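You operate a simulated robot arm through the tools that you are given. There is no shell and no other tool. Be economical: measure what you need, move in short steps, check, and stop when the job is done.

Carry out the task below with a simulated two-armed robot. There is one attempt and no reset: what you move stays moved.

JOB
Take the green roll and put it in the grey crate. Put the box labelled "nuts" from the top of the brown bench on the top of the long shelf and the box marked "seals" on the top of the narrow shelf. Pick up the white bottle from the top of the brown bench with one hand, pass it to the other hand and put it on the top of the blue bench. Put the black roll on the top of the long shelf away on the top of the brown bench. Take the silver nut and put it on top of the green reel. The order is free. Set down upright: box, white bottle.

The check looks at the end state, three seconds after you hand in, the way a careful person would. Anything else that was tipped, shoved, dropped, spilled or broken makes it a failure. A push-on lid holds only when it is set on centred and level and pressed home; a screw cap is set on level and turned clockwise until tight.

ROBOT AND FRAMES
Two 7-joint arms with two-finger grippers on one trunk, on a base that drives. Base frame: it is fixed to the floor where the robot stands at the start and does not move with it; the origin is under the middle of the robot, x ahead of it, y to its left, z up. Readings come in m, rad, newtons and seconds.
The left shoulder is at the start at [0.05, 0.191, 1.167], the right one opposite. With the tool pointing down near the work surface each hand reaches from about 0.1 to 0.72 m from the robot's upright axis, wherever it stands, measured 20 degrees to its own side. Places, roughly: black roll (6x6x3 cm) [-1, 1.3, 0.8]; box [0.75, 0.5, 0.75]; green reel (8x8x6 cm) [-1.1, -4.4, 0.8]; green roll (6x6x3 cm) [0.7, 0.2, 0.8]; grey crate (38x27x15 cm) [2.5, -1.3, 0.9]; silver nut (4x4x3 cm) [-0.9, -4.4, 0.8]; top of the blue bench [-1.6, -1.3, 0.9]; top of the brown bench [0.7, 0.3, 0.8]; top of the long shelf [-1.8, 1.2, 0.8]; top of the narrow shelf [-0.8, -0.6, 0.8]; white bottle [0.75, 0.75, 1]. Payload 2.69 kg a hand.
The tool frame of a hand sits at the grasp point between the pads (the TCP): z along the fingers, y along the line on which they close. The tips reach 0.02 m beyond it. Largest opening 0.1 m; the body of the gripper starts 0.063 m behind the TCP.
Orientation is that of the tool frame in the base frame, as a unit quaternion [w, x, y, z]. With the fingers straight down and closing along the base's y, the tool's x points along the base's -x, its y along +y and its z along -z.

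CONTROLS
- The arms move only by the tool move_arm. It takes "left_increments", "right_increments" or both (then of equal length, played together; a hand with none holds still); each is a list of rows, each a list of 7 numbers: the turn, a rotation vector about the tool's x, y, z in units of 5 degrees (1.0 is 5 degrees), then the shift along the tool's x, y, z in units of 20 mm (1.0 is 20 mm), then the closure in counts, from 0 (fully open) to 255 (shut). In form: [[rx, ry, rz, tx, ty, tz, claw], ...]. A call has 1 to 10 rows; each row shifts and turns the commanded pose from where the row before left it, along the tool's axes as they then stand. A call with a number of a shift or a turn outside -1 to 1 is refused whole. A row lasts 0.2 s, in which the tool goes at most 0.05 m and 0.15 rad; a call with a longer step from one row to the next is refused whole, and so is a gripper value outside its range. Where a pose cannot be reached the arm comes as near as it can. A force on the tool above 40 N (or 10 N above the force at the start of the call, whichever is more), or a blocked arm, ends the call early, and 0.2 s more pass. The fingers move at their own pace (about 0.153 m/s each) and stop on an object; they squeeze with about 40 N. The grip force told is the motor's: it shows also when the fingers shut on nothing. Time passes only in rows, and 0.2 s behind the last, so rows that do not move let the fingers close. It gives the time, the measured TCP pose, the force on the tool (base axes), the opening and the grip force at its end, in the units of the frame above (readings bear some noise), with the torque about the TCP (base axes, N m) and any sound that the robot's microphone picked up.
- Cameras (640 x 400 px; columns grow to the right, rows downward): "scene" is now at [0.0955, -0.0348, 1.3007]; the picture's right is [-0.53, -0.85, 0.00], its down [-0.75, 0.46, -0.48] and it looks along [0.41, -0.25, -0.88] (base axes); focal length 214 px, centre (320, 200). "left" rides on the left gripper at [0.07, 0.019, -0.099] in its tool frame; the picture's right is [-0.26, 0.97, 0.00], its down [-0.75, -0.20, -0.63] and it looks along [-0.61, -0.16, 0.78] (tool axes); focal length 230 px, centre (320, 200). "right" rides on the right gripper at [0.07, -0.019, -0.099] in its tool frame; the picture's right is [0.26, 0.97, 0.00], its down [-0.75, 0.20, -0.63] and it looks along [-0.61, 0.16, 0.78] (tool axes); focal length 230 px, centre (320, 200). There is no depth. A picture from a camera that has moved, and an enlarged one, comes with that camera's place and axes in the base frame and with its lens.
- get_image(camera): a new picture of that camera. The clock stands still meanwhile.
- raise_lower(by): slides the trunk up (or, below 0, down) by that many m; the arms and the scene camera ride with it, the base frame stays. It gives what a move gives, with no picture.
- base_move(legs): drives the robot by 1 to 6 legs, each [ahead, left, turn to the left] in m, m and rad, along the robot's own axes; the way and the turn of a leg run together, so that a leg with both is an arc; at most 1.5 m and 3.142 rad a leg. The arms and the cameras ride along, it lands a little off, and it stops where it bumps. It gives what a move gives.
- pan_tilt(pan, tilt): turns the head with the scene camera to pan (to the left, within 1.396 rad either way) and tilt (down, from -0.506 to 1.204), counted from straight ahead of the robot. It gives what a move gives.
- close_up(camera, box): a new picture of the part [left, top, right, bottom] of that camera's present view, enlarged. The clock stands still meanwhile.
- sign_off(): hands the job in; it is judged then, once.

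Work in short steps. Places have to be worked out from the pictures, the camera data and where the tool is seen: move nearer, look again, correct. Check each grasp and each placing, and mend what went wrong. You have 196 turns and 192 pictures in all, those below and enlarged ones among them. Open the grippers and draw the arms clear of the work before you hand the job in, unless the task says otherwise; then end with one line.

The tools are called by a JSON object that holds its "method" and its "body". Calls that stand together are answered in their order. move_arm: Moves the arms, as the interface text tells. Its arguments: {"type":"object","properties":{"left_increments":{"type":"array","items":{"type":"array","items":{"type":"number"}}},"right_increments":{"type":"array","items":{"type":"array","items":{"type":"number"}}}},"required":[]} The other tools are called the same way: raise_lower (by) slides the trunk up or down; base_move (legs) drives the base; pan_tilt (pan, tilt) turns the head that bears the scene camera; get_image (camera) takes a picture; close_up (camera, box) takes an enlarged picture of a part of a camera's view; sign_off () hands the job in.

At the start:

```text
clock: 0.0
left_eef_pos: [0.3615, 0.3917, 1.0564]
left_orientation: [0.0, 0.0, 1.0, 0.001]
left_force: [0.0, -0.1, -0.2]
left_moment: [0.02, -0.01, -0.02]
left_opening: 0.1001
left_grip_force: 0.1
right_eef_pos: [0.3058, 0.0373, 1.1021]
right_orientation: [0.0, 0.0, 1.0, 0.0]
right_force: [0.6, 0.2, 0.0]
right_moment: [-0.02, -0.02, -0.03]
right_opening: 0.1001
right_grip_force: 0.1
trunk travel left (down, up): [-0.225, 0.098]
robot x, y, heading: [0.0063, 0.0016, 0.003]
head pan, tilt: [-0.553, 1.072]
```

scene: 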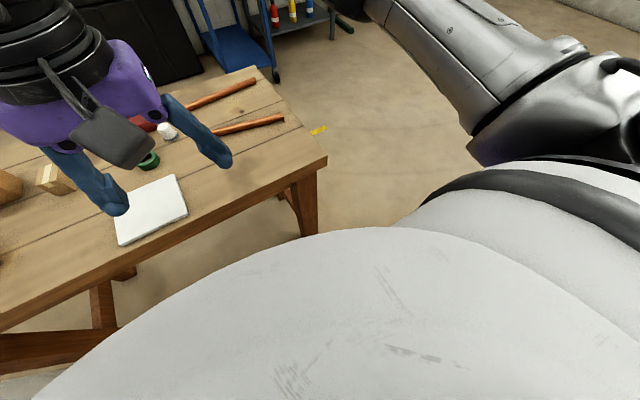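
right: 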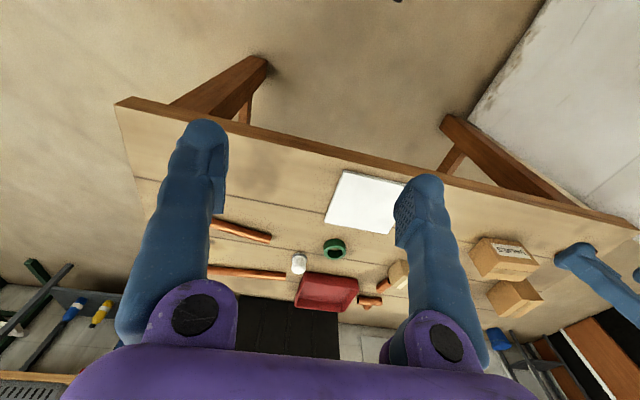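
left: 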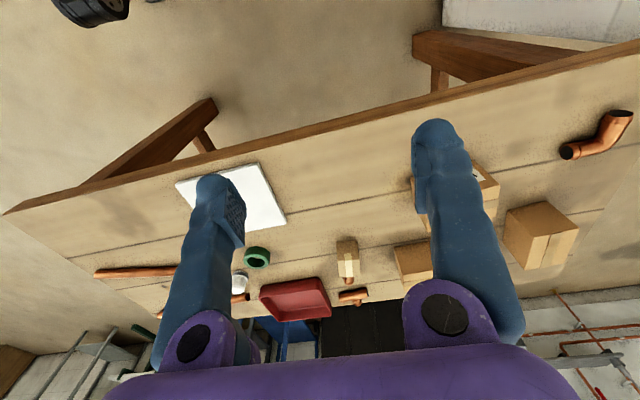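

I start by looking at the brown bench ahead with the head camera.

{"method": "pan_tilt", "body": {"pan": 0.5, "tilt": 0.75}}

{"method": "get_image", "body": {"camera": "scene"}}

```text
clock: 1.3
left_eef_pos: [0.3612, 0.391, 1.0563]
left_orientation: [0.0, 0.0, 1.0, 0.0]
left_force: [0.1, 0.1, -0.6]
left_moment: [0.04, 0.03, -0.01]
left_opening: 0.0999
left_grip_force: 0.1
right_eef_pos: [0.3059, 0.036, 1.103]
right_orientation: [-0.001, 0.0, 1.0, 0.0]
right_force: [0.4, -0.5, 1.2]
right_moment: [-0.02, 0.01, -0.07]
right_opening: 0.1002
right_grip_force: 0.1
trunk travel left (down, up): [-0.225, 0.098]
robot x, y, heading: [-0.0024, -0.0054, 0.001]
head pan, tilt: [0.499, 0.75]
```

```text
188 pictures are left
camera scene: at [0.1129, 0.039, 1.3246], right [0.48, -0.88, 0.0], down [-0.6, -0.33, -0.73], along [0.64, 0.35, -0.68], focal length 214 px, centre (320, 200)
```

scene: 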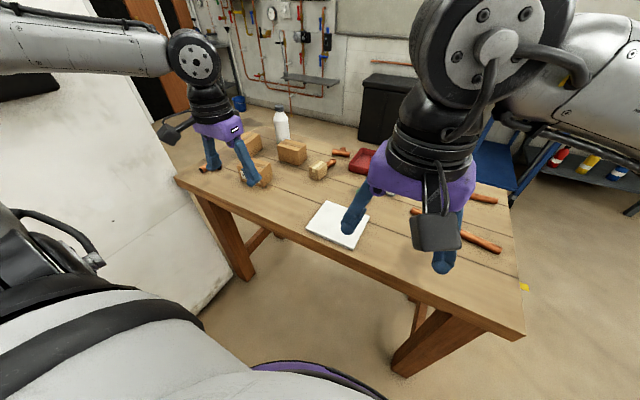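

The bench holds several boxes and the bottle. I zoom in to read the labels.

{"method": "close_up", "body": {"camera": "scene", "box": [170, 90, 390, 230]}}

{"method": "close_up", "body": {"camera": "right", "box": [200, 160, 640, 350]}}

{"method": "close_up", "body": {"camera": "left", "box": [220, 100, 640, 350]}}

```text
2.86 times, centred on (280, 160) of scene
camera zoom: at [0.1129, 0.039, 1.3246], right [0.48, -0.88, 0.0], down [-0.6, -0.33, -0.73], along [0.64, 0.35, -0.68], focal length 613 px, centre (434, 314)
```

zoom: 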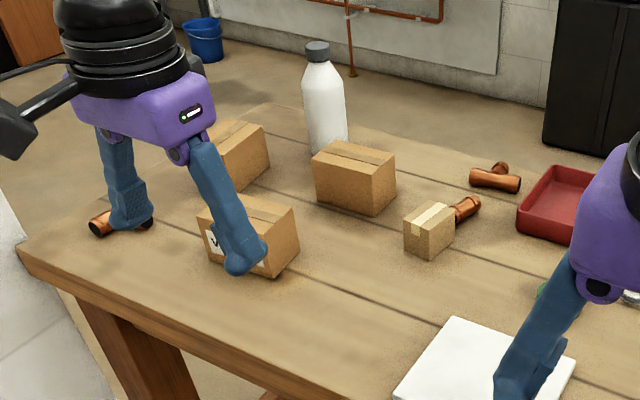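

```text
1.45 times, centred on (420, 255) of right
camera zoom: at [0.2367, 0.0184, 1.2026], right [-0.26, 0.97, 0.0], down [0.75, 0.2, 0.63], along [0.61, 0.16, -0.78], focal length 335 px, centre (174, 120)
```

zoom: 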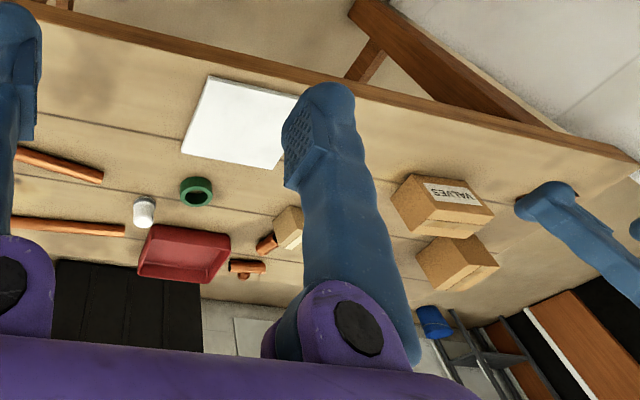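

```text
1.52 times, centred on (430, 225) of left
camera zoom: at [0.2921, 0.4103, 1.1541], right [0.26, 0.97, 0.0], down [0.75, -0.2, 0.63], along [0.61, -0.16, -0.78], focal length 351 px, centre (152, 162)
```

zoom: 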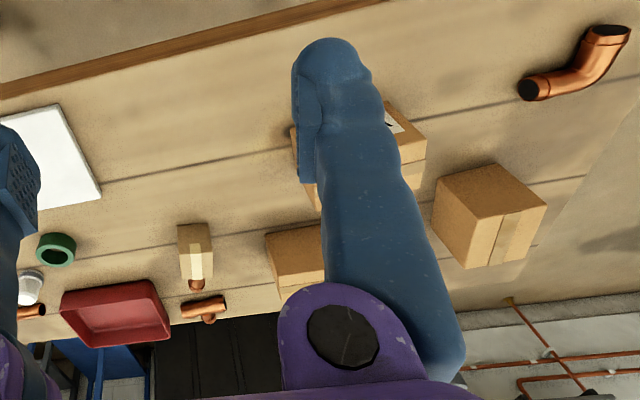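

The near box is "VALVES"; the labels of the others aren't visible yet. Triangulating the green roll from both hand cameras puts it at about (0.663, 0.166, 0.83), bench top about 0.81. I move the right hand over it first.

{"method": "move_arm", "body": {"right_increments": [[0, 0, 0, -1, 0.35, 0.3, 0], [0, 0, 0, -1, 0.35, 0.3, 0], [0, 0, 0, -1, 0.35, 0.3, 0], [0, 0, 0, -1, 0.35, 0.3, 0], [0, 0, 0, -1, 0.35, 0.3, 0], [0, 0, 0, -1, 0.35, 0.3, 0], [0, 0, 0, -1, 0.35, 0.3, 0], [0, 0, 0, -1, 0.35, 0.3, 0], [0, 0, 0, -1, 0.35, 0.3, 0], [0, 0, 0, -1, 0.35, 0.3, 0]]}}

{"method": "get_image", "body": {"camera": "right"}}

```text
clock: 3.5
left_eef_pos: [0.362, 0.3925, 1.0542]
left_orientation: [0.0, -0.001, 1.0, 0.0]
left_force: [0.7, -0.4, 0.0]
left_moment: [-0.03, -0.02, 0.03]
left_opening: 0.0999
left_grip_force: 0.0
right_eef_pos: [0.5065, 0.1077, 1.0415]
right_orientation: [0.0, 0.0, 1.0, 0.0]
right_force: [0.5, -0.5, -0.2]
right_moment: [0.0, -0.01, -0.02]
right_opening: 0.1001
right_grip_force: 0.0
trunk travel left (down, up): [-0.225, 0.098]
robot x, y, heading: [-0.002, 0.0023, -0.002]
head pan, tilt: [0.499, 0.75]
```

```text
184 pictures are left
camera right: at [0.4373, 0.0893, 1.1423], right [-0.26, 0.97, 0.0], down [0.75, 0.2, 0.63], along [0.61, 0.16, -0.78], focal length 230 px, centre (320, 200)
```

right: 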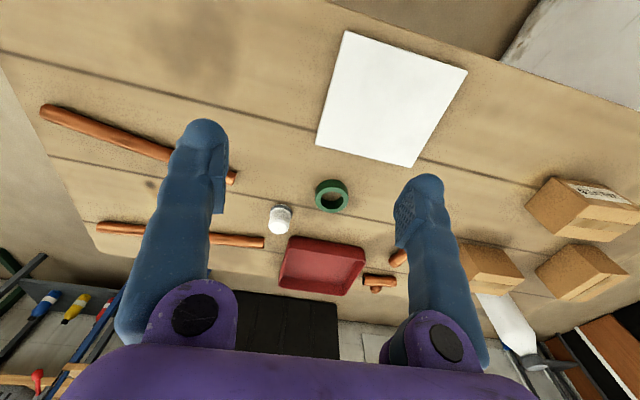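

Green roll now measures about (0.66, 0.166). I go above it.

{"method": "move_arm", "body": {"right_increments": [[0, 0, 0, -1, 0.36, 0.6, 0], [0, 0, 0, -1, 0.36, 0.6, 0], [0, 0, 0, -1, 0.36, 0.6, 0], [0, 0, 0, -1, 0.36, 0.6, 0], [0, 0, 0, -1, 0.36, 0.6, 0], [0, 0, 0, -1, 0.36, 0.6, 0], [0, 0, 0, -1, 0.36, 0.6, 0], [0, 0, 0, -0.7, 0.36, 0.6, 0]]}}

{"method": "get_image", "body": {"camera": "right"}}

{"method": "get_image", "body": {"camera": "left"}}

```text
clock: 5.3
left_eef_pos: [0.3607, 0.3917, 1.0555]
left_orientation: [0.001, 0.0, 1.0, 0.0]
left_force: [0.8, 0.2, 0.4]
left_moment: [-0.01, -0.01, 0.0]
left_opening: 0.1003
left_grip_force: 0.0
right_eef_pos: [0.5735, 0.1131, 1.0012]
right_orientation: [0.001, -0.001, 1.0, 0.001]
right_force: [-1.4, 0.5, 0.2]
right_moment: [0.04, -0.01, -0.03]
right_opening: 0.0999
right_grip_force: 0.0
right hand out of reach, approached as far as the arm can: row 3, 4, 5, 6, 7, 8
trunk travel left (down, up): [-0.225, 0.098]
robot x, y, heading: [-0.0043, 0.004, 0.001]
head pan, tilt: [0.499, 0.75]
```

```text
183 pictures are left
camera right: at [0.5042, 0.0947, 1.1009], right [-0.26, 0.97, 0.0], down [0.75, 0.2, 0.63], along [0.61, 0.16, -0.78], focal length 230 px, centre (320, 200)
```

right: 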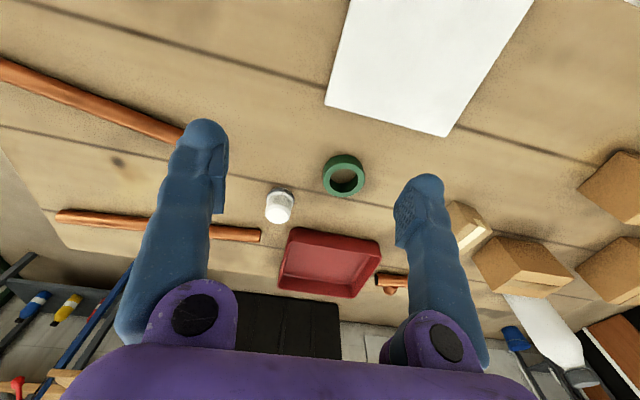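

```text
182 pictures are left
camera left: at [0.292, 0.4103, 1.1541], right [0.26, 0.97, 0.0], down [0.75, -0.2, 0.63], along [0.61, -0.16, -0.78], focal length 230 px, centre (320, 200)
```

left: 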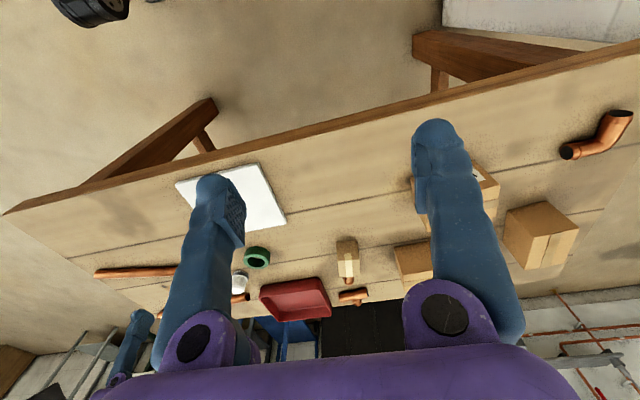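

Out of reach, so the base must move left and ahead. I look left first to see what stands there.

{"method": "pan_tilt", "body": {"pan": 1.3, "tilt": 0.6}}

{"method": "get_image", "body": {"camera": "scene"}}

{"method": "pan_tilt", "body": {"pan": 0.0, "tilt": 1.2}}

{"method": "get_image", "body": {"camera": "scene"}}

```text
clock: 6.4
left_eef_pos: [0.3617, 0.3923, 1.0558]
left_orientation: [0.001, 0.0, 1.0, 0.001]
left_force: [0.5, 0.5, 0.3]
left_moment: [-0.02, 0.04, 0.03]
left_opening: 0.1001
left_grip_force: 0.0
right_eef_pos: [0.5738, 0.1142, 1.0017]
right_orientation: [0.0, 0.0, 1.0, 0.001]
right_force: [-0.5, -0.1, 0.3]
right_moment: [0.01, 0.0, -0.05]
right_opening: 0.1
right_grip_force: 0.2
trunk travel left (down, up): [-0.225, 0.098]
robot x, y, heading: [-0.0006, -0.0003, 0.002]
head pan, tilt: [1.3, 0.6]
```

```text
181 pictures are left
camera scene: at [0.0638, 0.0845, 1.3375], right [0.96, -0.27, 0.0], down [-0.15, -0.54, -0.82], along [0.22, 0.79, -0.57], focal length 214 px, centre (320, 200)
```

scene: 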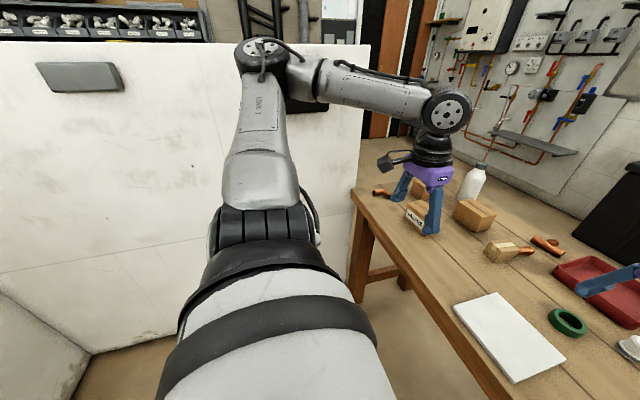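

```text
clock: 7.9
left_eef_pos: [0.3621, 0.3922, 1.0558]
left_orientation: [0.001, 0.0, 1.0, 0.0]
left_force: [0.1, 0.4, -0.7]
left_moment: [-0.01, 0.05, -0.01]
left_opening: 0.0998
left_grip_force: 0.1
right_eef_pos: [0.5744, 0.1132, 1.0008]
right_orientation: [0.001, 0.0, 1.0, 0.001]
right_force: [0.1, 0.2, 0.4]
right_moment: [-0.02, -0.01, -0.02]
right_opening: 0.0999
right_grip_force: 0.1
trunk travel left (down, up): [-0.225, 0.098]
robot x, y, heading: [0.0012, -0.0013, 0.001]
head pan, tilt: [0.0, 1.201]
```

```text
180 pictures are left
camera scene: at [0.096, -0.0005, 1.2929], right [0.0, -1.0, 0.0], down [-0.93, 0.0, -0.36], along [0.36, 0.0, -0.93], focal length 214 px, centre (320, 200)
```

scene: 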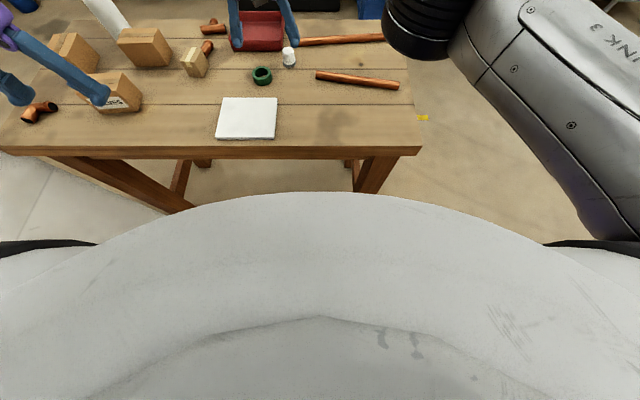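

A white partition stands at y≈0.86 on my left, so I'd rather use the left hand for the green roll with a small base shift. I retract the right hand first.

{"method": "move_arm", "body": {"right_increments": [[0, 0, 0, 1, -0.8, -0.4, 0], [0, 0, 0, 1, -0.8, -0.4, 0], [0, 0, 0, 1, -0.8, -0.4, 0], [0, 0, 0, 1, -0.8, -0.4, 0], [0, 0, 0, 1, -0.8, -0.4, 0], [0, 0, 0, 1, -0.8, -0.4, 0], [0, 0, 0, 1, -0.8, -0.4, 0], [0, 0, 0, 1, -0.8, -0.4, 0], [0, 0, 0, 1, -0.8, -0.4, 0], [0, 0, 0, 1, -0.8, -0.4, 0]]}}

{"method": "base_move", "body": {"legs": [[0.1, -0.05, 0]]}}

{"method": "move_arm", "body": {"left_increments": [[0, 0, 0, -1, -0.85, 0.6, 0], [0, 0, 0, -1, -0.85, 0.6, 0], [0, 0, 0, -1, -0.85, 0.6, 0], [0, 0, 0, -1, -0.85, 0.6, 0], [0, 0, 0, -1, -0.85, 0.6, 0], [0, 0, 0, -1, -0.85, 0.6, 0], [0, 0, 0, -1, -0.85, 0.6, 0], [0, 0, 0, -1, -0.85, 0.6, 0], [0, 0, 0, -1, -0.85, 0.6, 0], [0, 0, 0, -1, -0.85, 0.6, 0]]}}

{"method": "get_image", "body": {"camera": "left"}}

```text
clock: 10.1
left_eef_pos: [0.3613, 0.3917, 1.056]
left_orientation: [0.0, 0.0, 1.0, 0.0]
left_force: [0.5, -0.3, 0.3]
left_moment: [0.02, -0.01, 0.04]
left_opening: 0.0999
left_grip_force: 0.1
right_eef_pos: [0.3746, -0.0469, 1.0829]
right_orientation: [0.001, 0.001, 1.0, 0.0]
right_force: [1.3, 0.5, 0.3]
right_moment: [0.01, -0.02, 0.01]
right_opening: 0.1
right_grip_force: 0.0
trunk travel left (down, up): [-0.225, 0.098]
robot x, y, heading: [0.0015, -0.0011, 0.002]
head pan, tilt: [0.0, 1.201]
```

```text
clock: 11.3
left_eef_pos: [0.4636, 0.3431, 1.0558]
left_orientation: [0.0, -0.001, 1.0, 0.0]
left_force: [-1.1, -0.1, 0.2]
left_moment: [-0.02, 0.05, -0.01]
left_opening: 0.1001
left_grip_force: 0.0
right_eef_pos: [0.4766, -0.0944, 1.083]
right_orientation: [0.0, -0.002, 1.0, 0.0]
right_force: [-0.3, 0.2, 0.3]
right_moment: [0.05, 0.07, 0.01]
right_opening: 0.0998
right_grip_force: 0.0
trunk travel left (down, up): [-0.225, 0.098]
robot x, y, heading: [0.1009, -0.054, 0.001]
head pan, tilt: [0.0, 1.201]
```

```text
clock: 13.5
left_eef_pos: [0.6443, 0.1881, 0.9457]
left_orientation: [0.001, -0.001, 1.0, 0.0]
left_force: [-0.4, 0.3, -0.5]
left_moment: [0.04, 0.02, 0.0]
left_opening: 0.1003
left_grip_force: 0.1
left hand out of reach, approached as far as the arm can: row 10
right_eef_pos: [0.4752, -0.0951, 1.0831]
right_orientation: [0.0, -0.001, 1.0, 0.0]
right_force: [-0.1, -0.8, -0.3]
right_moment: [0.01, -0.02, 0.0]
right_opening: 0.0999
right_grip_force: 0.1
trunk travel left (down, up): [-0.225, 0.098]
robot x, y, heading: [0.1026, -0.0483, 0.001]
head pan, tilt: [0.0, 1.201]
```

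```text
179 pictures are left
camera left: at [0.5751, 0.206, 1.0431], right [0.26, 0.97, 0.0], down [0.75, -0.2, 0.63], along [0.61, -0.16, -0.78], focal length 230 px, centre (320, 200)
```

left: 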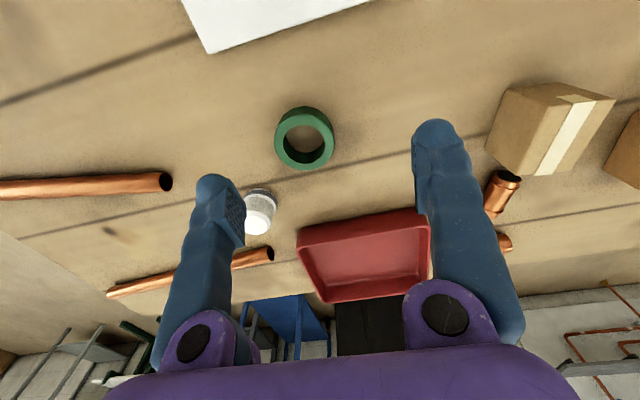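

Roll is at about (0.658, 0.169); the hand is at its reach limit. I lower the trunk 6 cm (tips still above the roll), then center.

{"method": "raise_lower", "body": {"by": -0.06}}

{"method": "move_arm", "body": {"left_increments": [[0, 0, 0, -0.35, -0.5, 0, 0], [0, 0, 0, -0.35, -0.5, 0, 0]]}}

{"method": "get_image", "body": {"camera": "left"}}

```text
clock: 14.5
left_eef_pos: [0.6449, 0.1874, 0.8853]
left_orientation: [0.001, -0.001, 1.0, -0.001]
left_force: [-0.7, 0.3, -0.4]
left_moment: [-0.01, -0.01, 0.02]
left_opening: 0.1001
left_grip_force: 0.1
right_eef_pos: [0.4742, -0.0948, 1.0232]
right_orientation: [0.0, -0.001, 1.0, 0.0]
right_force: [0.3, 0.3, -0.1]
right_moment: [0.01, -0.02, 0.02]
right_opening: 0.1
right_grip_force: 0.1
trunk travel left (down, up): [-0.165, 0.158]
robot x, y, heading: [0.0967, -0.0494, -0.0]
head pan, tilt: [0.0, 1.201]
```

```text
clock: 15.1
left_eef_pos: [0.6442, 0.1812, 0.8933]
left_orientation: [0.001, -0.001, 1.0, -0.002]
left_force: [0.1, 0.2, 0.6]
left_moment: [-0.01, 0.0, -0.04]
left_opening: 0.1
left_grip_force: 0.1
left hand out of reach, approached as far as the arm can: row 1, 2
right_eef_pos: [0.4745, -0.0952, 1.0226]
right_orientation: [0.0, -0.001, 1.0, -0.001]
right_force: [-0.5, -0.4, 0.0]
right_moment: [0.0, -0.03, 0.02]
right_opening: 0.1
right_grip_force: 0.1
trunk travel left (down, up): [-0.165, 0.158]
robot x, y, heading: [0.1008, -0.0507, 0.001]
head pan, tilt: [0.0, 1.201]
```

```text
178 pictures are left
camera left: at [0.5741, 0.1995, 0.9914], right [0.26, 0.97, 0.0], down [0.75, -0.2, 0.63], along [0.61, -0.16, -0.77], focal length 230 px, centre (320, 200)
```

left: 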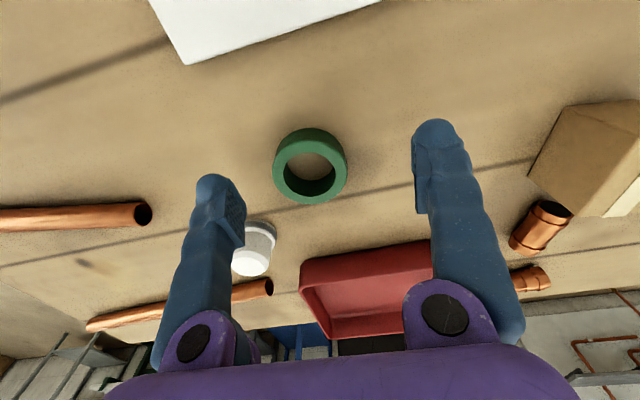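

Still short; I drive 5 cm ahead and then lower onto the roll.

{"method": "base_move", "body": {"legs": [[0.05, 0, 0]]}}

{"method": "get_image", "body": {"camera": "left"}}

```text
clock: 16.0
left_eef_pos: [0.6541, 0.1919, 0.8931]
left_orientation: [0.002, -0.004, 1.0, -0.001]
left_force: [-0.4, 0.4, 0.0]
left_moment: [-0.02, -0.04, -0.01]
left_opening: 0.1
left_grip_force: 0.1
right_eef_pos: [0.4868, -0.0838, 1.0231]
right_orientation: [-0.001, -0.003, 1.0, 0.0]
right_force: [0.1, 0.3, 1.0]
right_moment: [-0.07, 0.01, 0.01]
right_opening: 0.0997
right_grip_force: 0.0
trunk travel left (down, up): [-0.165, 0.158]
robot x, y, heading: [0.1109, -0.042, 0.012]
head pan, tilt: [0.0, 1.201]
```

```text
177 pictures are left
camera left: at [0.5839, 0.2106, 0.9915], right [0.25, 0.97, 0.0], down [0.75, -0.19, 0.63], along [0.61, -0.16, -0.77], focal length 230 px, centre (320, 200)
```

left: 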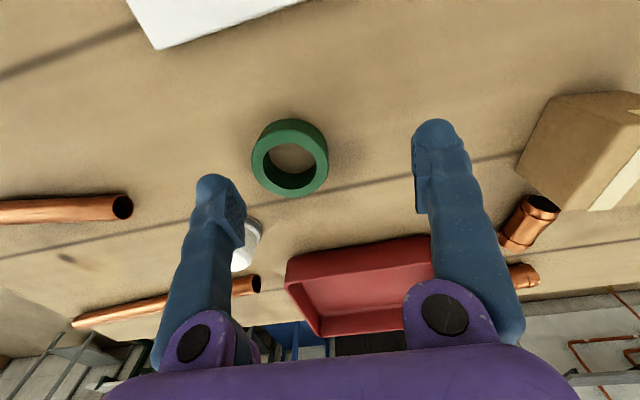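

The base bumped at x≈0.11 (roll unmoved, same place), so I won't push further. I'll test whether a higher trunk gives more reach.

{"method": "raise_lower", "body": {"by": 0.12}}

{"method": "move_arm", "body": {"left_increments": [[0, 0, 0, 0, -0.25, 1, 0], [0, 0, 0, 0, -0.25, 1, 0], [0, 0, 0, 0, -0.25, 1, 0], [0, 0, 0, 0, -0.25, 1, 0], [0, 0, 0, -0.2, -0.15, 1, 0], [0, 0, 0, 0, 0, 0, 0]]}}

```text
clock: 17.5
left_eef_pos: [0.6545, 0.1923, 1.0119]
left_orientation: [0.001, -0.003, 1.0, -0.001]
left_force: [0.3, -0.7, 0.4]
left_moment: [-0.01, 0.01, -0.01]
left_opening: 0.0999
left_grip_force: 0.0
right_eef_pos: [0.4872, -0.0837, 1.1427]
right_orientation: [0.0, -0.003, 1.0, 0.0]
right_force: [0.2, -0.8, -0.4]
right_moment: [-0.03, 0.02, 0.03]
right_opening: 0.1002
right_grip_force: 0.0
trunk travel left (down, up): [-0.285, 0.038]
robot x, y, heading: [0.1148, -0.0399, 0.009]
head pan, tilt: [0.0, 1.201]
```

```text
clock: 18.9
left_eef_pos: [0.6171, 0.2053, 0.944]
left_orientation: [0.002, -0.004, 1.0, -0.002]
left_force: [-1.2, -0.4, -0.2]
left_moment: [0.02, 0.01, 0.04]
left_opening: 0.1
left_grip_force: 0.2
left hand out of reach, approached as far as the arm can: row 1, 2, 3, 4, 5
right_eef_pos: [0.4866, -0.0836, 1.1438]
right_orientation: [0.0, -0.004, 1.0, 0.0]
right_force: [-0.5, 0.2, 0.8]
right_moment: [-0.01, 0.0, -0.02]
right_opening: 0.0999
right_grip_force: 0.0
trunk travel left (down, up): [-0.285, 0.038]
robot x, y, heading: [0.1133, -0.0437, 0.004]
head pan, tilt: [0.0, 1.201]
```

Higher is worse; lower trunk should extend reach (reach looks like a sphere around the shoulder). I raise both hands, then lower the trunk.

{"method": "move_arm", "body": {"left_increments": [[0, 0, 0, 0, 0, -1, 0], [0, 0, 0, 0, 0, -1, 0], [0, 0, 0, 0, 0, -1, 0], [0, 0, 0, 0, 0, -1, 0], [0, 0, 0, 0, 0, -1, 0], [0, 0, 0, 0, 0, -1, 0], [0, 0, 0, 0, 0, -1, 0], [0, 0, 0, 0, 0, -1, 0], [0, 0, 0, 0, 0, -1, 0], [0, 0, 0, 0, 0, -1, 0]], "right_increments": [[0, 0, 0, 0.5, -0.5, -0.5, 0], [0, 0, 0, 0.5, -0.5, -0.5, 0], [0, 0, 0, 0.5, -0.5, -0.5, 0], [0, 0, 0, 0.5, -0.5, -0.5, 0], [0, 0, 0, 0.5, -0.5, -0.5, 0], [0, 0, 0, 0.5, -0.5, -0.5, 0], [0, 0, 0, 0.5, -0.5, -0.5, 0], [0, 0, 0, 0.5, -0.5, -0.5, 0], [0, 0, 0, 0.5, -0.5, -0.5, 0], [0, 0, 0, 0.5, -0.5, -0.5, 0]]}}

{"method": "raise_lower", "body": {"by": -0.22}}

{"method": "get_image", "body": {"camera": "left"}}

{"method": "get_image", "body": {"camera": "scene"}}

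```text
clock: 21.1
left_eef_pos: [0.6162, 0.2045, 1.1445]
left_orientation: [0.001, -0.004, 1.0, -0.001]
left_force: [-0.3, 0.0, -0.2]
left_moment: [0.03, -0.02, -0.03]
left_opening: 0.0998
left_grip_force: 0.1
right_eef_pos: [0.3876, -0.1861, 1.2433]
right_orientation: [0.001, -0.004, 1.0, 0.0]
right_force: [-0.1, 0.0, -0.6]
right_moment: [0.01, -0.02, -0.01]
right_opening: 0.0998
right_grip_force: 0.1
trunk travel left (down, up): [-0.285, 0.038]
robot x, y, heading: [0.1113, -0.0416, 0.011]
head pan, tilt: [0.0, 1.201]
```

```text
clock: 23.5
left_eef_pos: [0.6158, 0.2043, 0.9239]
left_orientation: [0.001, -0.004, 1.0, -0.001]
left_force: [-0.1, -0.4, 0.0]
left_moment: [-0.02, 0.0, 0.0]
left_opening: 0.1
left_grip_force: 0.1
right_eef_pos: [0.3874, -0.1853, 1.0228]
right_orientation: [0.0, -0.004, 1.0, -0.001]
right_force: [0.8, -0.9, 0.1]
right_moment: [-0.01, 0.0, -0.01]
right_opening: 0.1
right_grip_force: 0.1
trunk travel left (down, up): [-0.065, 0.258]
robot x, y, heading: [0.1104, -0.0403, 0.002]
head pan, tilt: [0.0, 1.201]
```

```text
176 pictures are left
camera left: at [0.5477, 0.2225, 1.0225], right [0.25, 0.97, 0.0], down [0.75, -0.19, 0.63], along [0.61, -0.16, -0.77], focal length 230 px, centre (320, 200)
```

left: 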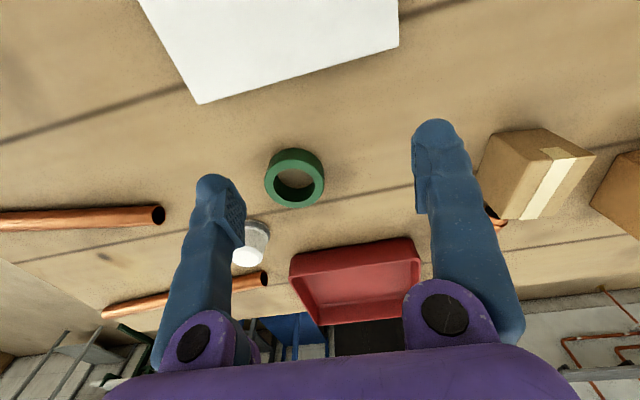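

```text
175 pictures are left
camera scene: at [0.2087, -0.0411, 1.133], right [0.01, -1.0, 0.0], down [-0.93, -0.01, -0.36], along [0.36, 0.0, -0.93], focal length 214 px, centre (320, 200)
```

scene: 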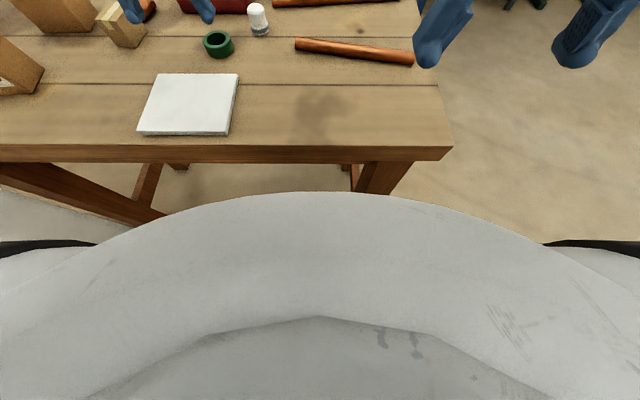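

Now center over the roll at (0.658, 0.169).

{"method": "move_arm", "body": {"left_increments": [[0, 0, 0, -0.7, -0.6, 0.3, 0], [0, 0, 0, -0.7, -0.6, 0.3, 0], [0, 0, 0, -0.7, -0.6, 0.3, 0], [0, 0, 0, 0, 0, 0, 0]]}}

{"method": "get_image", "body": {"camera": "left"}}

```text
clock: 24.5
left_eef_pos: [0.6592, 0.1692, 0.905]
left_orientation: [0.002, -0.004, 1.0, -0.001]
left_force: [0.4, -0.7, -0.5]
left_moment: [0.01, 0.0, -0.02]
left_opening: 0.1002
left_grip_force: 0.2
right_eef_pos: [0.3874, -0.1853, 1.0229]
right_orientation: [0.0, -0.003, 1.0, 0.0]
right_force: [0.6, -1.1, -0.5]
right_moment: [0.02, -0.02, -0.01]
right_opening: 0.0998
right_grip_force: 0.1
trunk travel left (down, up): [-0.065, 0.258]
robot x, y, heading: [0.1124, -0.0425, 0.009]
head pan, tilt: [0.0, 1.201]
```

```text
174 pictures are left
camera left: at [0.589, 0.1857, 1.0033], right [0.25, 0.97, 0.0], down [0.75, -0.19, 0.63], along [0.61, -0.16, -0.77], focal length 230 px, centre (320, 200)
```

left: 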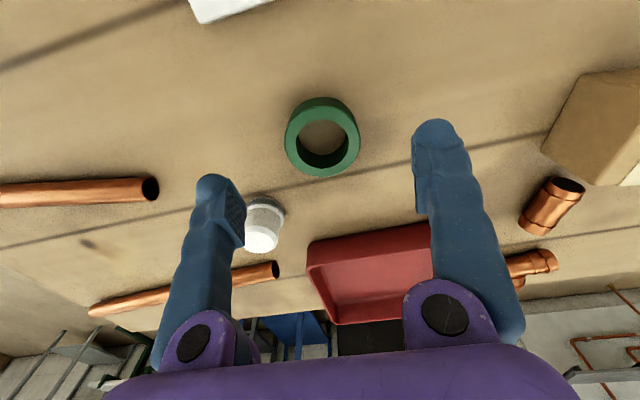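

Roll at (0.662, 0.168). Descend and close.

{"method": "move_arm", "body": {"left_increments": [[0, 0, 0, -0.1, 0, 0.9, 0], [0, 0, 0, 0, 0, 0.9, 0], [0, 0, 0, 0, 0, 0.9, 0], [0, 0, 0, 0, 0, 0.8, 0], [0, 0, 0, 0, 0, 0, 0]]}}

{"method": "get_image", "body": {"camera": "left"}}

```text
clock: 25.6
left_eef_pos: [0.6576, 0.1731, 0.8462]
left_orientation: [0.01, -0.004, 1.0, -0.003]
left_force: [-8.4, -1.5, 16.2]
left_moment: [0.84, 0.29, 0.58]
left_opening: 0.0998
left_grip_force: 0.1
left hand out of reach, approached as far as the arm can: row 3, 4
right_eef_pos: [0.3855, -0.1859, 1.0231]
right_orientation: [0.002, -0.004, 1.0, 0.001]
right_force: [0.2, 0.1, -0.4]
right_moment: [-0.01, -0.02, 0.03]
right_opening: 0.1
right_grip_force: 0.0
trunk travel left (down, up): [-0.065, 0.258]
robot x, y, heading: [0.1124, -0.0419, 0.008]
head pan, tilt: [0.0, 1.201]
stopped in row 5 (left hand): the force on the tool passed its limit at 44 N (the readings are from after the stop); the commanded pose is now the measured one
```

```text
173 pictures are left
camera left: at [0.5855, 0.1913, 0.944], right [0.25, 0.97, 0.0], down [0.74, -0.19, 0.65], along [0.63, -0.16, -0.76], focal length 230 px, centre (320, 200)
```

left: 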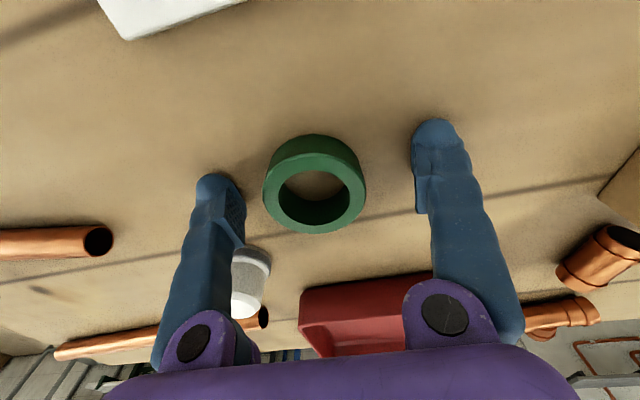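

Tips touched the bench (bench top ≈ 0.826). The roll is between the fingers; I rise 4 mm and close.

{"method": "move_arm", "body": {"left_increments": [[0, 0, 0, 0.1, -0.1, -0.2, 0], [0, 0, 0, 0, 0, 0, 130], [0, 0, 0, 0, 0, 0, 255], [0, 0, 0, 0, 0, 0, 255], [0, 0, 0, 0, 0, 0, 255]]}}

{"method": "move_arm", "body": {"left_increments": [[0, 0, 0, 0, 0, -1, 255], [0, 0, 0, 0, 0, -1, 255], [0, 0, 0, 0, 0, -1, 255], [0, 0, 0, 0.5, 0.2, -1, 255], [0, 0, 0, 1, 0.3, -1, 255], [0, 0, 0, 1, 0.3, -1, 255]]}}

{"method": "get_image", "body": {"camera": "left"}}

```text
clock: 26.8
left_eef_pos: [0.6548, 0.1712, 0.8506]
left_orientation: [0.013, -0.004, 1.0, -0.003]
left_force: [4.2, 6.2, 29.4]
left_moment: [1.01, 0.05, -0.17]
left_opening: 0.0517
left_grip_force: 39.4
right_eef_pos: [0.3854, -0.1859, 1.0236]
right_orientation: [0.002, -0.004, 1.0, 0.001]
right_force: [0.6, 0.3, 0.0]
right_moment: [-0.01, 0.0, 0.04]
right_opening: 0.1
right_grip_force: 0.2
trunk travel left (down, up): [-0.065, 0.258]
robot x, y, heading: [0.1164, -0.0414, 0.005]
head pan, tilt: [0.0, 1.201]
```

```text
clock: 28.2
left_eef_pos: [0.604, 0.1876, 0.9664]
left_orientation: [0.009, -0.004, 1.0, -0.003]
left_force: [-0.4, -0.1, -0.2]
left_moment: [0.02, 0.03, -0.02]
left_opening: 0.0
left_grip_force: 29.5
right_eef_pos: [0.3874, -0.1864, 1.0229]
right_orientation: [0.002, -0.004, 1.0, -0.001]
right_force: [-1.6, -0.5, 1.0]
right_moment: [0.0, 0.01, -0.01]
right_opening: 0.1
right_grip_force: 0.1
trunk travel left (down, up): [-0.065, 0.258]
robot x, y, heading: [0.1104, -0.0401, 0.008]
head pan, tilt: [0.0, 1.201]
```

```text
172 pictures are left
camera left: at [0.5338, 0.2061, 1.0641], right [0.25, 0.97, 0.0], down [0.74, -0.19, 0.64], along [0.62, -0.16, -0.77], focal length 230 px, centre (320, 200)
```

left: 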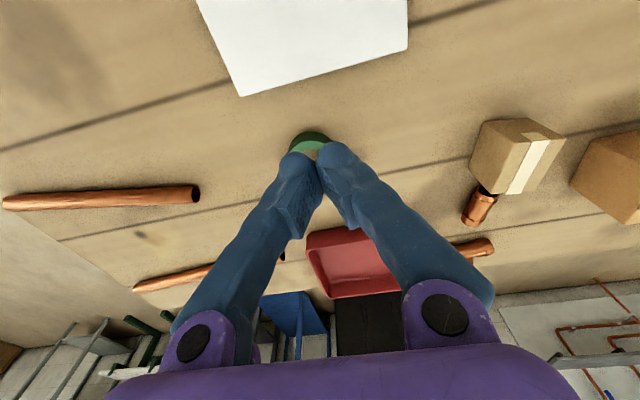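

The roll slipped out; fingertips pressed on the bench while closing. I open and look.

{"method": "move_arm", "body": {"left_increments": [[0, 0, 0, 0, 0, 0, 0], [0, 0, 0, 0, 0, 0, 0], [0, 0, 0, 0, 0, 0, 0]]}}

{"method": "get_image", "body": {"camera": "left"}}

{"method": "pan_tilt", "body": {"pan": 0.4, "tilt": 0.5}}

{"method": "get_image", "body": {"camera": "scene"}}

```text
clock: 29.0
left_eef_pos: [0.6056, 0.1884, 0.9655]
left_orientation: [0.009, -0.003, 1.0, -0.002]
left_force: [-0.6, 0.3, 0.4]
left_moment: [0.03, -0.01, -0.01]
left_opening: 0.1
left_grip_force: 0.0
right_eef_pos: [0.3881, -0.1843, 1.0223]
right_orientation: [0.001, -0.004, 1.0, -0.001]
right_force: [-0.7, 0.3, -0.6]
right_moment: [0.0, 0.01, 0.0]
right_opening: 0.1001
right_grip_force: 0.0
trunk travel left (down, up): [-0.065, 0.258]
robot x, y, heading: [0.114, -0.0391, 0.007]
head pan, tilt: [0.0, 1.201]
```

```text
171 pictures are left
camera left: at [0.5344, 0.2061, 1.0638], right [0.25, 0.97, 0.0], down [0.74, -0.19, 0.64], along [0.62, -0.16, -0.76], focal length 230 px, centre (320, 200)
```

left: 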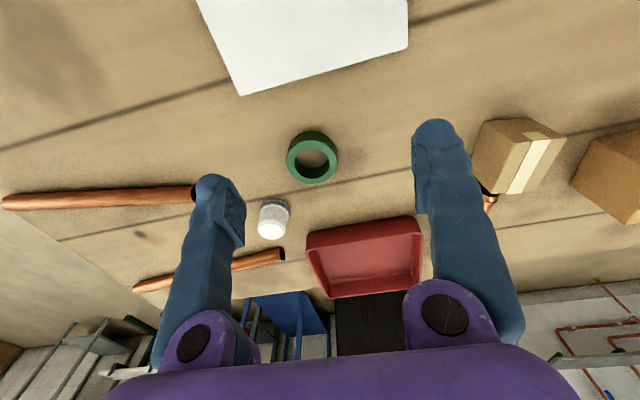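

```text
clock: 30.1
left_eef_pos: [0.6061, 0.1881, 0.9664]
left_orientation: [0.009, -0.004, 1.0, -0.003]
left_force: [0.5, 0.2, 0.4]
left_moment: [0.0, -0.02, 0.02]
left_opening: 0.0999
left_grip_force: 0.1
right_eef_pos: [0.3872, -0.1855, 1.0236]
right_orientation: [0.0, -0.004, 1.0, 0.0]
right_force: [-0.1, 0.6, 0.0]
right_moment: [-0.06, 0.01, 0.01]
right_opening: 0.1003
right_grip_force: 0.0
trunk travel left (down, up): [-0.065, 0.258]
robot x, y, heading: [0.11, -0.0384, 0.008]
head pan, tilt: [0.4, 0.499]
```

```text
170 pictures are left
camera scene: at [0.2365, -0.0055, 1.1865], right [0.4, -0.92, 0.0], down [-0.44, -0.19, -0.88], along [0.81, 0.35, -0.48], focal length 214 px, centre (320, 200)
```

scene: 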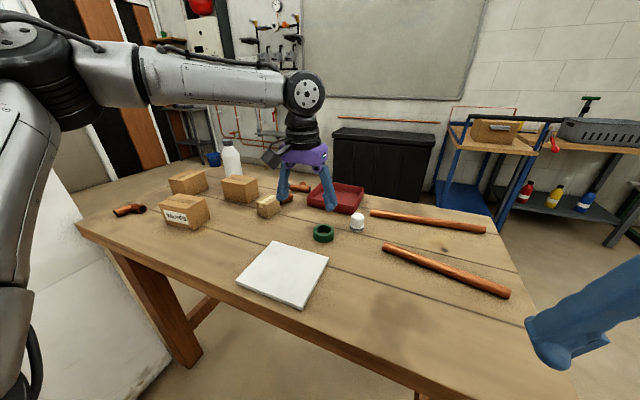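

Roll undisturbed at about (0.653, 0.167). I lower the trunk the rest, re-center, descend slowly and watch from the side with the scene camera.

{"method": "raise_lower", "body": {"by": -0.06}}

{"method": "move_arm", "body": {"left_increments": [[0, -0.3, 0, -0.8, -0.4, 0, 0], [0, 0, 0, -0.8, -0.4, 0, 0], [0, 0, 0, -0.8, -0.2, 0, 0], [0, 0, 0, 0, 0, 1, 0], [0, 0, 0, 0, 0, 0.7, 0], [0, 0, 0, 0, 0, 0, 0]]}}

{"method": "close_up", "body": {"camera": "scene", "box": [260, 130, 400, 260]}}

{"method": "get_image", "body": {"camera": "left"}}

```text
clock: 31.1
left_eef_pos: [0.6046, 0.1864, 0.9062]
left_orientation: [0.008, -0.003, 1.0, -0.002]
left_force: [-0.1, -0.1, 0.6]
left_moment: [0.01, -0.01, -0.03]
left_opening: 0.1001
left_grip_force: 0.1
right_eef_pos: [0.3859, -0.185, 0.9626]
right_orientation: [0.001, -0.004, 1.0, -0.001]
right_force: [0.4, -0.5, -0.3]
right_moment: [-0.01, 0.02, 0.03]
right_opening: 0.1001
right_grip_force: 0.1
trunk travel left (down, up): [-0.005, 0.318]
robot x, y, heading: [0.114, -0.0432, 0.007]
head pan, tilt: [0.4, 0.499]
```

```text
clock: 32.5
left_eef_pos: [0.6556, 0.1685, 0.8747]
left_orientation: [0.023, -0.004, 1.0, -0.002]
left_force: [-0.3, 0.1, -0.8]
left_moment: [0.02, 0.05, -0.02]
left_opening: 0.1
left_grip_force: 0.1
right_eef_pos: [0.3878, -0.1849, 0.9621]
right_orientation: [0.0, -0.004, 1.0, 0.0]
right_force: [-0.2, 0.0, 0.7]
right_moment: [0.04, 0.0, 0.02]
right_opening: 0.1
right_grip_force: 0.2
trunk travel left (down, up): [-0.005, 0.318]
robot x, y, heading: [0.1118, -0.0398, 0.007]
head pan, tilt: [0.4, 0.499]
```

```text
3.08 times, centred on (330, 195) of scene
camera zoom: at [0.2365, -0.0056, 1.1266], right [0.4, -0.92, 0.0], down [-0.44, -0.19, -0.88], along [0.81, 0.35, -0.48], focal length 660 px, centre (289, 215)
```

zoom: 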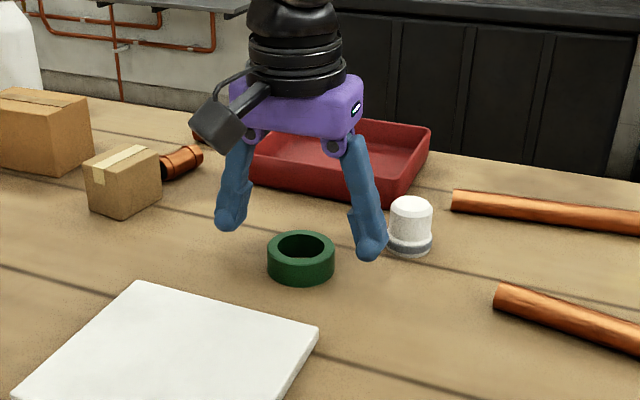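

```text
168 pictures are left
camera left: at [0.5823, 0.1862, 0.9697], right [0.25, 0.97, 0.01], down [0.72, -0.19, 0.66], along [0.64, -0.16, -0.75], focal length 230 px, centre (320, 200)
```

left: 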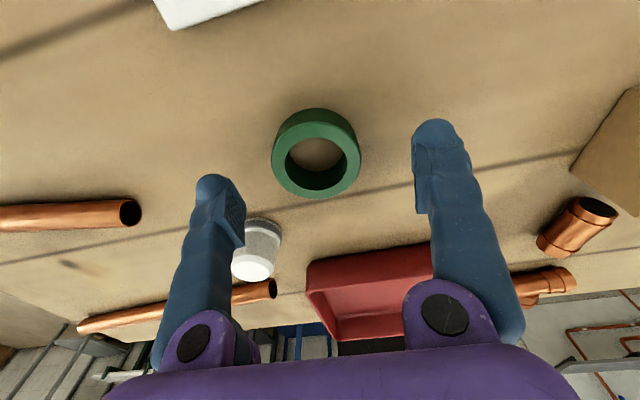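

Straighten the small tilt and descend further, then view from the side.

{"method": "move_arm", "body": {"left_increments": [[0, 0.5, 0, 0, 0, 0.5, 0], [0, 0, 0, 0, 0, 0.6, 0], [0, 0, 0, 0, 0, 0, 0]]}}

{"method": "close_up", "body": {"camera": "scene", "box": [260, 130, 400, 260]}}

```text
clock: 33.3
left_eef_pos: [0.6551, 0.1673, 0.8502]
left_orientation: [0.0, -0.003, 1.0, -0.003]
left_force: [0.5, 0.4, -0.3]
left_moment: [0.03, -0.02, 0.02]
left_opening: 0.1001
left_grip_force: 0.1
right_eef_pos: [0.3869, -0.1841, 0.9627]
right_orientation: [0.0, -0.003, 1.0, 0.0]
right_force: [-0.8, 0.6, 0.9]
right_moment: [0.01, 0.01, -0.01]
right_opening: 0.1
right_grip_force: 0.0
trunk travel left (down, up): [-0.005, 0.318]
robot x, y, heading: [0.1148, -0.0391, 0.003]
head pan, tilt: [0.4, 0.499]
```

```text
3.08 times, centred on (330, 195) of scene
camera zoom: at [0.2364, -0.0055, 1.1266], right [0.4, -0.92, 0.0], down [-0.44, -0.19, -0.88], along [0.81, 0.35, -0.48], focal length 660 px, centre (289, 215)
```

zoom: 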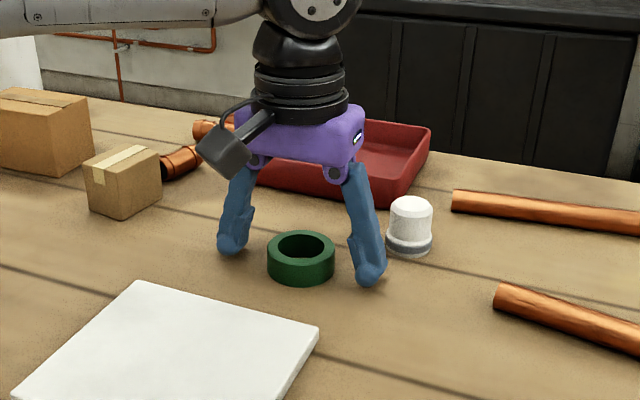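

Well placed now, upright, no contact. Close.

{"method": "move_arm", "body": {"left_increments": [[0, 0, 0, 0, 0, 0.1, 0], [0, 0, 0, 0, 0, 0, 120], [0, 0, 0, 0, 0, 0, 255], [0, 0, 0, 0, 0, 0, 255], [0, 0, 0, 0, 0, 0, 255]]}}

{"method": "close_up", "body": {"camera": "scene", "box": [260, 130, 400, 260]}}

```text
clock: 34.5
left_eef_pos: [0.6554, 0.1671, 0.8499]
left_orientation: [0.001, -0.003, 1.0, -0.003]
left_force: [-0.4, 1.9, 4.9]
left_moment: [0.19, 0.03, 0.01]
left_opening: 0.0517
left_grip_force: 39.7
right_eef_pos: [0.3872, -0.1841, 0.9621]
right_orientation: [0.0, -0.004, 1.0, 0.0]
right_force: [0.2, 0.6, -0.1]
right_moment: [-0.02, -0.01, 0.01]
right_opening: 0.0999
right_grip_force: 0.2
trunk travel left (down, up): [-0.005, 0.318]
robot x, y, heading: [0.1137, -0.045, 0.009]
head pan, tilt: [0.4, 0.499]
```

```text
3.08 times, centred on (330, 195) of scene
camera zoom: at [0.2362, -0.0055, 1.1267], right [0.4, -0.92, 0.0], down [-0.44, -0.19, -0.88], along [0.81, 0.35, -0.48], focal length 660 px, centre (289, 215)
```

zoom: 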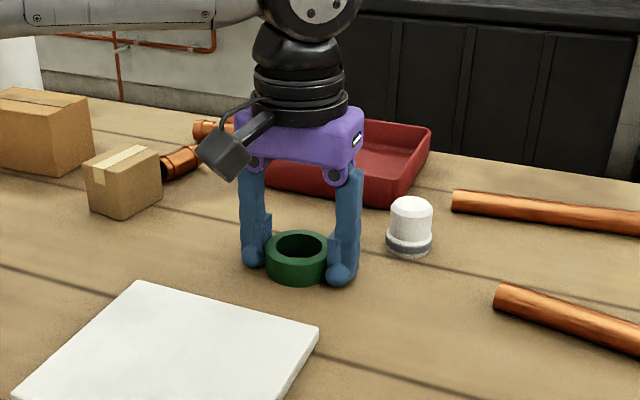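

Gripped (0.052 m = its diameter). Lift slowly and check.

{"method": "move_arm", "body": {"left_increments": [[0, 0, 0, 0, 0, -0.2, 255], [0, 0, 0, 0, 0, -0.3, 255], [0, 0, 0, 0, 0, -0.4, 255], [0, 0, 0, 0, 0, -0.5, 255], [0, 0, 0, 0, 0, -0.5, 255], [0, 0, 0, 0, 0, 0, 255]]}}

{"method": "close_up", "body": {"camera": "scene", "box": [260, 130, 400, 260]}}

```text
clock: 35.9
left_eef_pos: [0.6557, 0.1666, 0.8883]
left_orientation: [0.0, -0.004, 1.0, -0.003]
left_force: [-0.5, 0.1, -0.3]
left_moment: [0.0, 0.0, 0.0]
left_opening: 0.0515
left_grip_force: 40.1
right_eef_pos: [0.3871, -0.1866, 0.9634]
right_orientation: [0.0, -0.003, 1.0, 0.001]
right_force: [0.2, -0.3, -0.3]
right_moment: [0.01, -0.01, -0.01]
right_opening: 0.1002
right_grip_force: 0.0
trunk travel left (down, up): [-0.005, 0.318]
robot x, y, heading: [0.1119, -0.0378, 0.005]
head pan, tilt: [0.4, 0.499]
```

```text
3.08 times, centred on (330, 195) of scene
camera zoom: at [0.2365, -0.0055, 1.1266], right [0.4, -0.92, 0.0], down [-0.44, -0.19, -0.88], along [0.81, 0.35, -0.48], focal length 660 px, centre (289, 215)
```

zoom: 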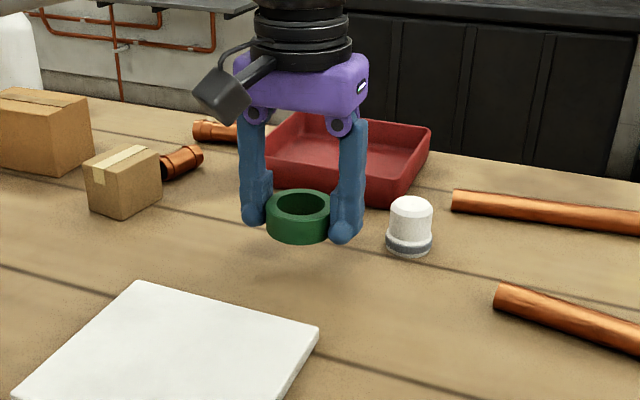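

Lifted cleanly. I raise and pull in the hand, raise the trunk, and look right for the way to the crate.

{"method": "move_arm", "body": {"left_increments": [[0, 0, 0, 0.3, 0.2, -0.8, 255], [0, 0, 0, 0.5, 0.3, -0.8, 255], [0, 0, 0, 1, 0.3, -0.8, 255], [0, 0, 0, 1, 0.3, -0.8, 255], [0, 0, 0, 1, 0.3, -0.8, 255], [0, 0, 0, 1, 0.3, -0.8, 255], [0, 0, 0, 1, 0.3, -0.8, 255], [0, 0, 0, 1, 0.3, -0.8, 255], [0, 0, 0, 1, 0.3, -0.8, 255], [0, 0, 0, 1, 0.3, -0.8, 255]]}}

{"method": "raise_lower", "body": {"by": 0.2}}

{"method": "pan_tilt", "body": {"pan": -0.7, "tilt": 0.35}}

{"method": "get_image", "body": {"camera": "scene"}}

```text
clock: 38.1
left_eef_pos: [0.4784, 0.2251, 1.0492]
left_orientation: [0.0, -0.003, 1.0, -0.002]
left_force: [-0.3, 0.0, -0.4]
left_moment: [0.0, -0.01, -0.01]
left_opening: 0.0518
left_grip_force: 39.9
right_eef_pos: [0.3882, -0.1845, 0.9635]
right_orientation: [0.0, -0.004, 1.0, 0.0]
right_force: [0.4, -0.1, 0.5]
right_moment: [0.02, -0.04, 0.02]
right_opening: 0.0998
right_grip_force: 0.1
trunk travel left (down, up): [-0.005, 0.318]
robot x, y, heading: [0.1105, -0.0414, 0.007]
head pan, tilt: [0.4, 0.499]
```

```text
clock: 40.3
left_eef_pos: [0.4792, 0.2251, 1.2483]
left_orientation: [0.0, -0.003, 1.0, -0.002]
left_force: [-0.3, -0.6, -0.3]
left_moment: [0.01, 0.0, 0.01]
left_opening: 0.0516
left_grip_force: 40.3
right_eef_pos: [0.3877, -0.1854, 1.163]
right_orientation: [0.0, -0.004, 1.0, 0.0]
right_force: [-0.1, 0.0, 0.5]
right_moment: [-0.05, 0.0, 0.01]
right_opening: 0.0997
right_grip_force: 0.0
trunk travel left (down, up): [-0.205, 0.118]
robot x, y, heading: [0.1147, -0.0421, 0.006]
head pan, tilt: [0.4, 0.499]
```

```text
clock: 41.6
left_eef_pos: [0.4778, 0.2252, 1.2482]
left_orientation: [0.001, -0.003, 1.0, -0.002]
left_force: [0.8, 0.3, -1.0]
left_moment: [-0.03, 0.01, -0.04]
left_opening: 0.0515
left_grip_force: 40.2
right_eef_pos: [0.387, -0.1853, 1.1626]
right_orientation: [0.0, -0.004, 1.0, 0.0]
right_force: [-1.0, -0.3, 0.5]
right_moment: [0.01, -0.02, 0.03]
right_opening: 0.1001
right_grip_force: 0.0
trunk travel left (down, up): [-0.205, 0.118]
robot x, y, heading: [0.111, -0.0416, 0.001]
head pan, tilt: [-0.7, 0.351]
```

```text
164 pictures are left
camera scene: at [0.2246, -0.1009, 1.3403], right [-0.64, -0.77, 0.0], down [-0.26, 0.22, -0.94], along [0.72, -0.6, -0.34], focal length 214 px, centre (320, 200)
```

scene: 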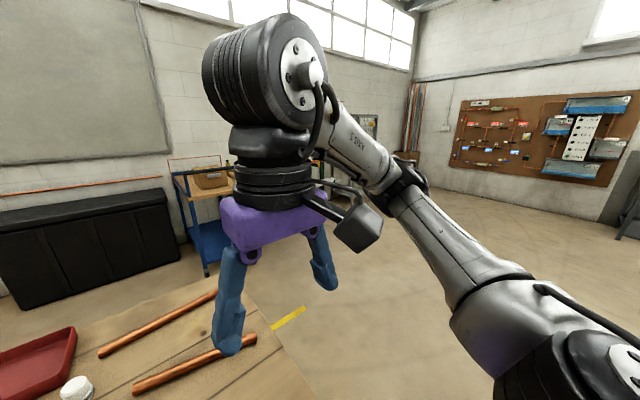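

Floor to the right is open. Back off, shift right and turn toward the crate, then look.

{"method": "base_move", "body": {"legs": [[-0.15, 0, 0], [0, -0.7, 0], [0, 0, -0.3]]}}

{"method": "pan_tilt", "body": {"pan": 0.0, "tilt": 0.4}}

{"method": "get_image", "body": {"camera": "scene"}}

```text
clock: 50.2
left_eef_pos: [0.3955, -0.6087, 1.2481]
left_orientation: [0.0, 0.146, 0.989, -0.003]
left_force: [0.1, -0.6, -1.1]
left_moment: [0.04, 0.02, 0.02]
left_opening: 0.0516
left_grip_force: 39.9
right_eef_pos: [0.1867, -0.9746, 1.1631]
right_orientation: [0.0, 0.146, 0.989, 0.0]
right_force: [-0.1, -0.1, 0.4]
right_moment: [0.0, 0.0, 0.0]
right_opening: 0.1002
right_grip_force: 0.1
trunk travel left (down, up): [-0.205, 0.118]
robot x, y, heading: [-0.0335, -0.7569, -0.296]
head pan, tilt: [-0.7, 0.351]
```

```text
clock: 51.3
left_eef_pos: [0.3941, -0.6078, 1.2483]
left_orientation: [0.0, 0.146, 0.989, -0.003]
left_force: [-0.4, 1.0, -0.7]
left_moment: [-0.01, 0.0, -0.01]
left_opening: 0.0515
left_grip_force: 39.5
right_eef_pos: [0.1867, -0.9734, 1.1623]
right_orientation: [0.001, 0.147, 0.989, 0.0]
right_force: [-0.5, 0.0, -0.7]
right_moment: [0.04, 0.02, -0.03]
right_opening: 0.1002
right_grip_force: 0.0
trunk travel left (down, up): [-0.205, 0.118]
robot x, y, heading: [-0.0341, -0.7534, -0.295]
head pan, tilt: [0.0, 0.4]
```

```text
163 pictures are left
camera scene: at [0.0936, -0.7934, 1.3358], right [-0.29, -0.96, 0.0], down [-0.37, 0.11, -0.92], along [0.88, -0.27, -0.39], focal length 214 px, centre (320, 200)
```

scene: 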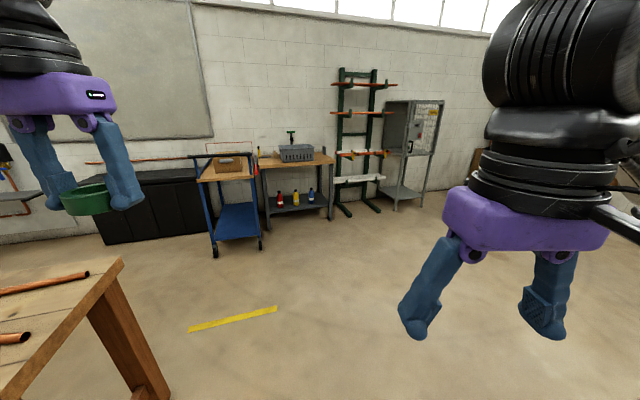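

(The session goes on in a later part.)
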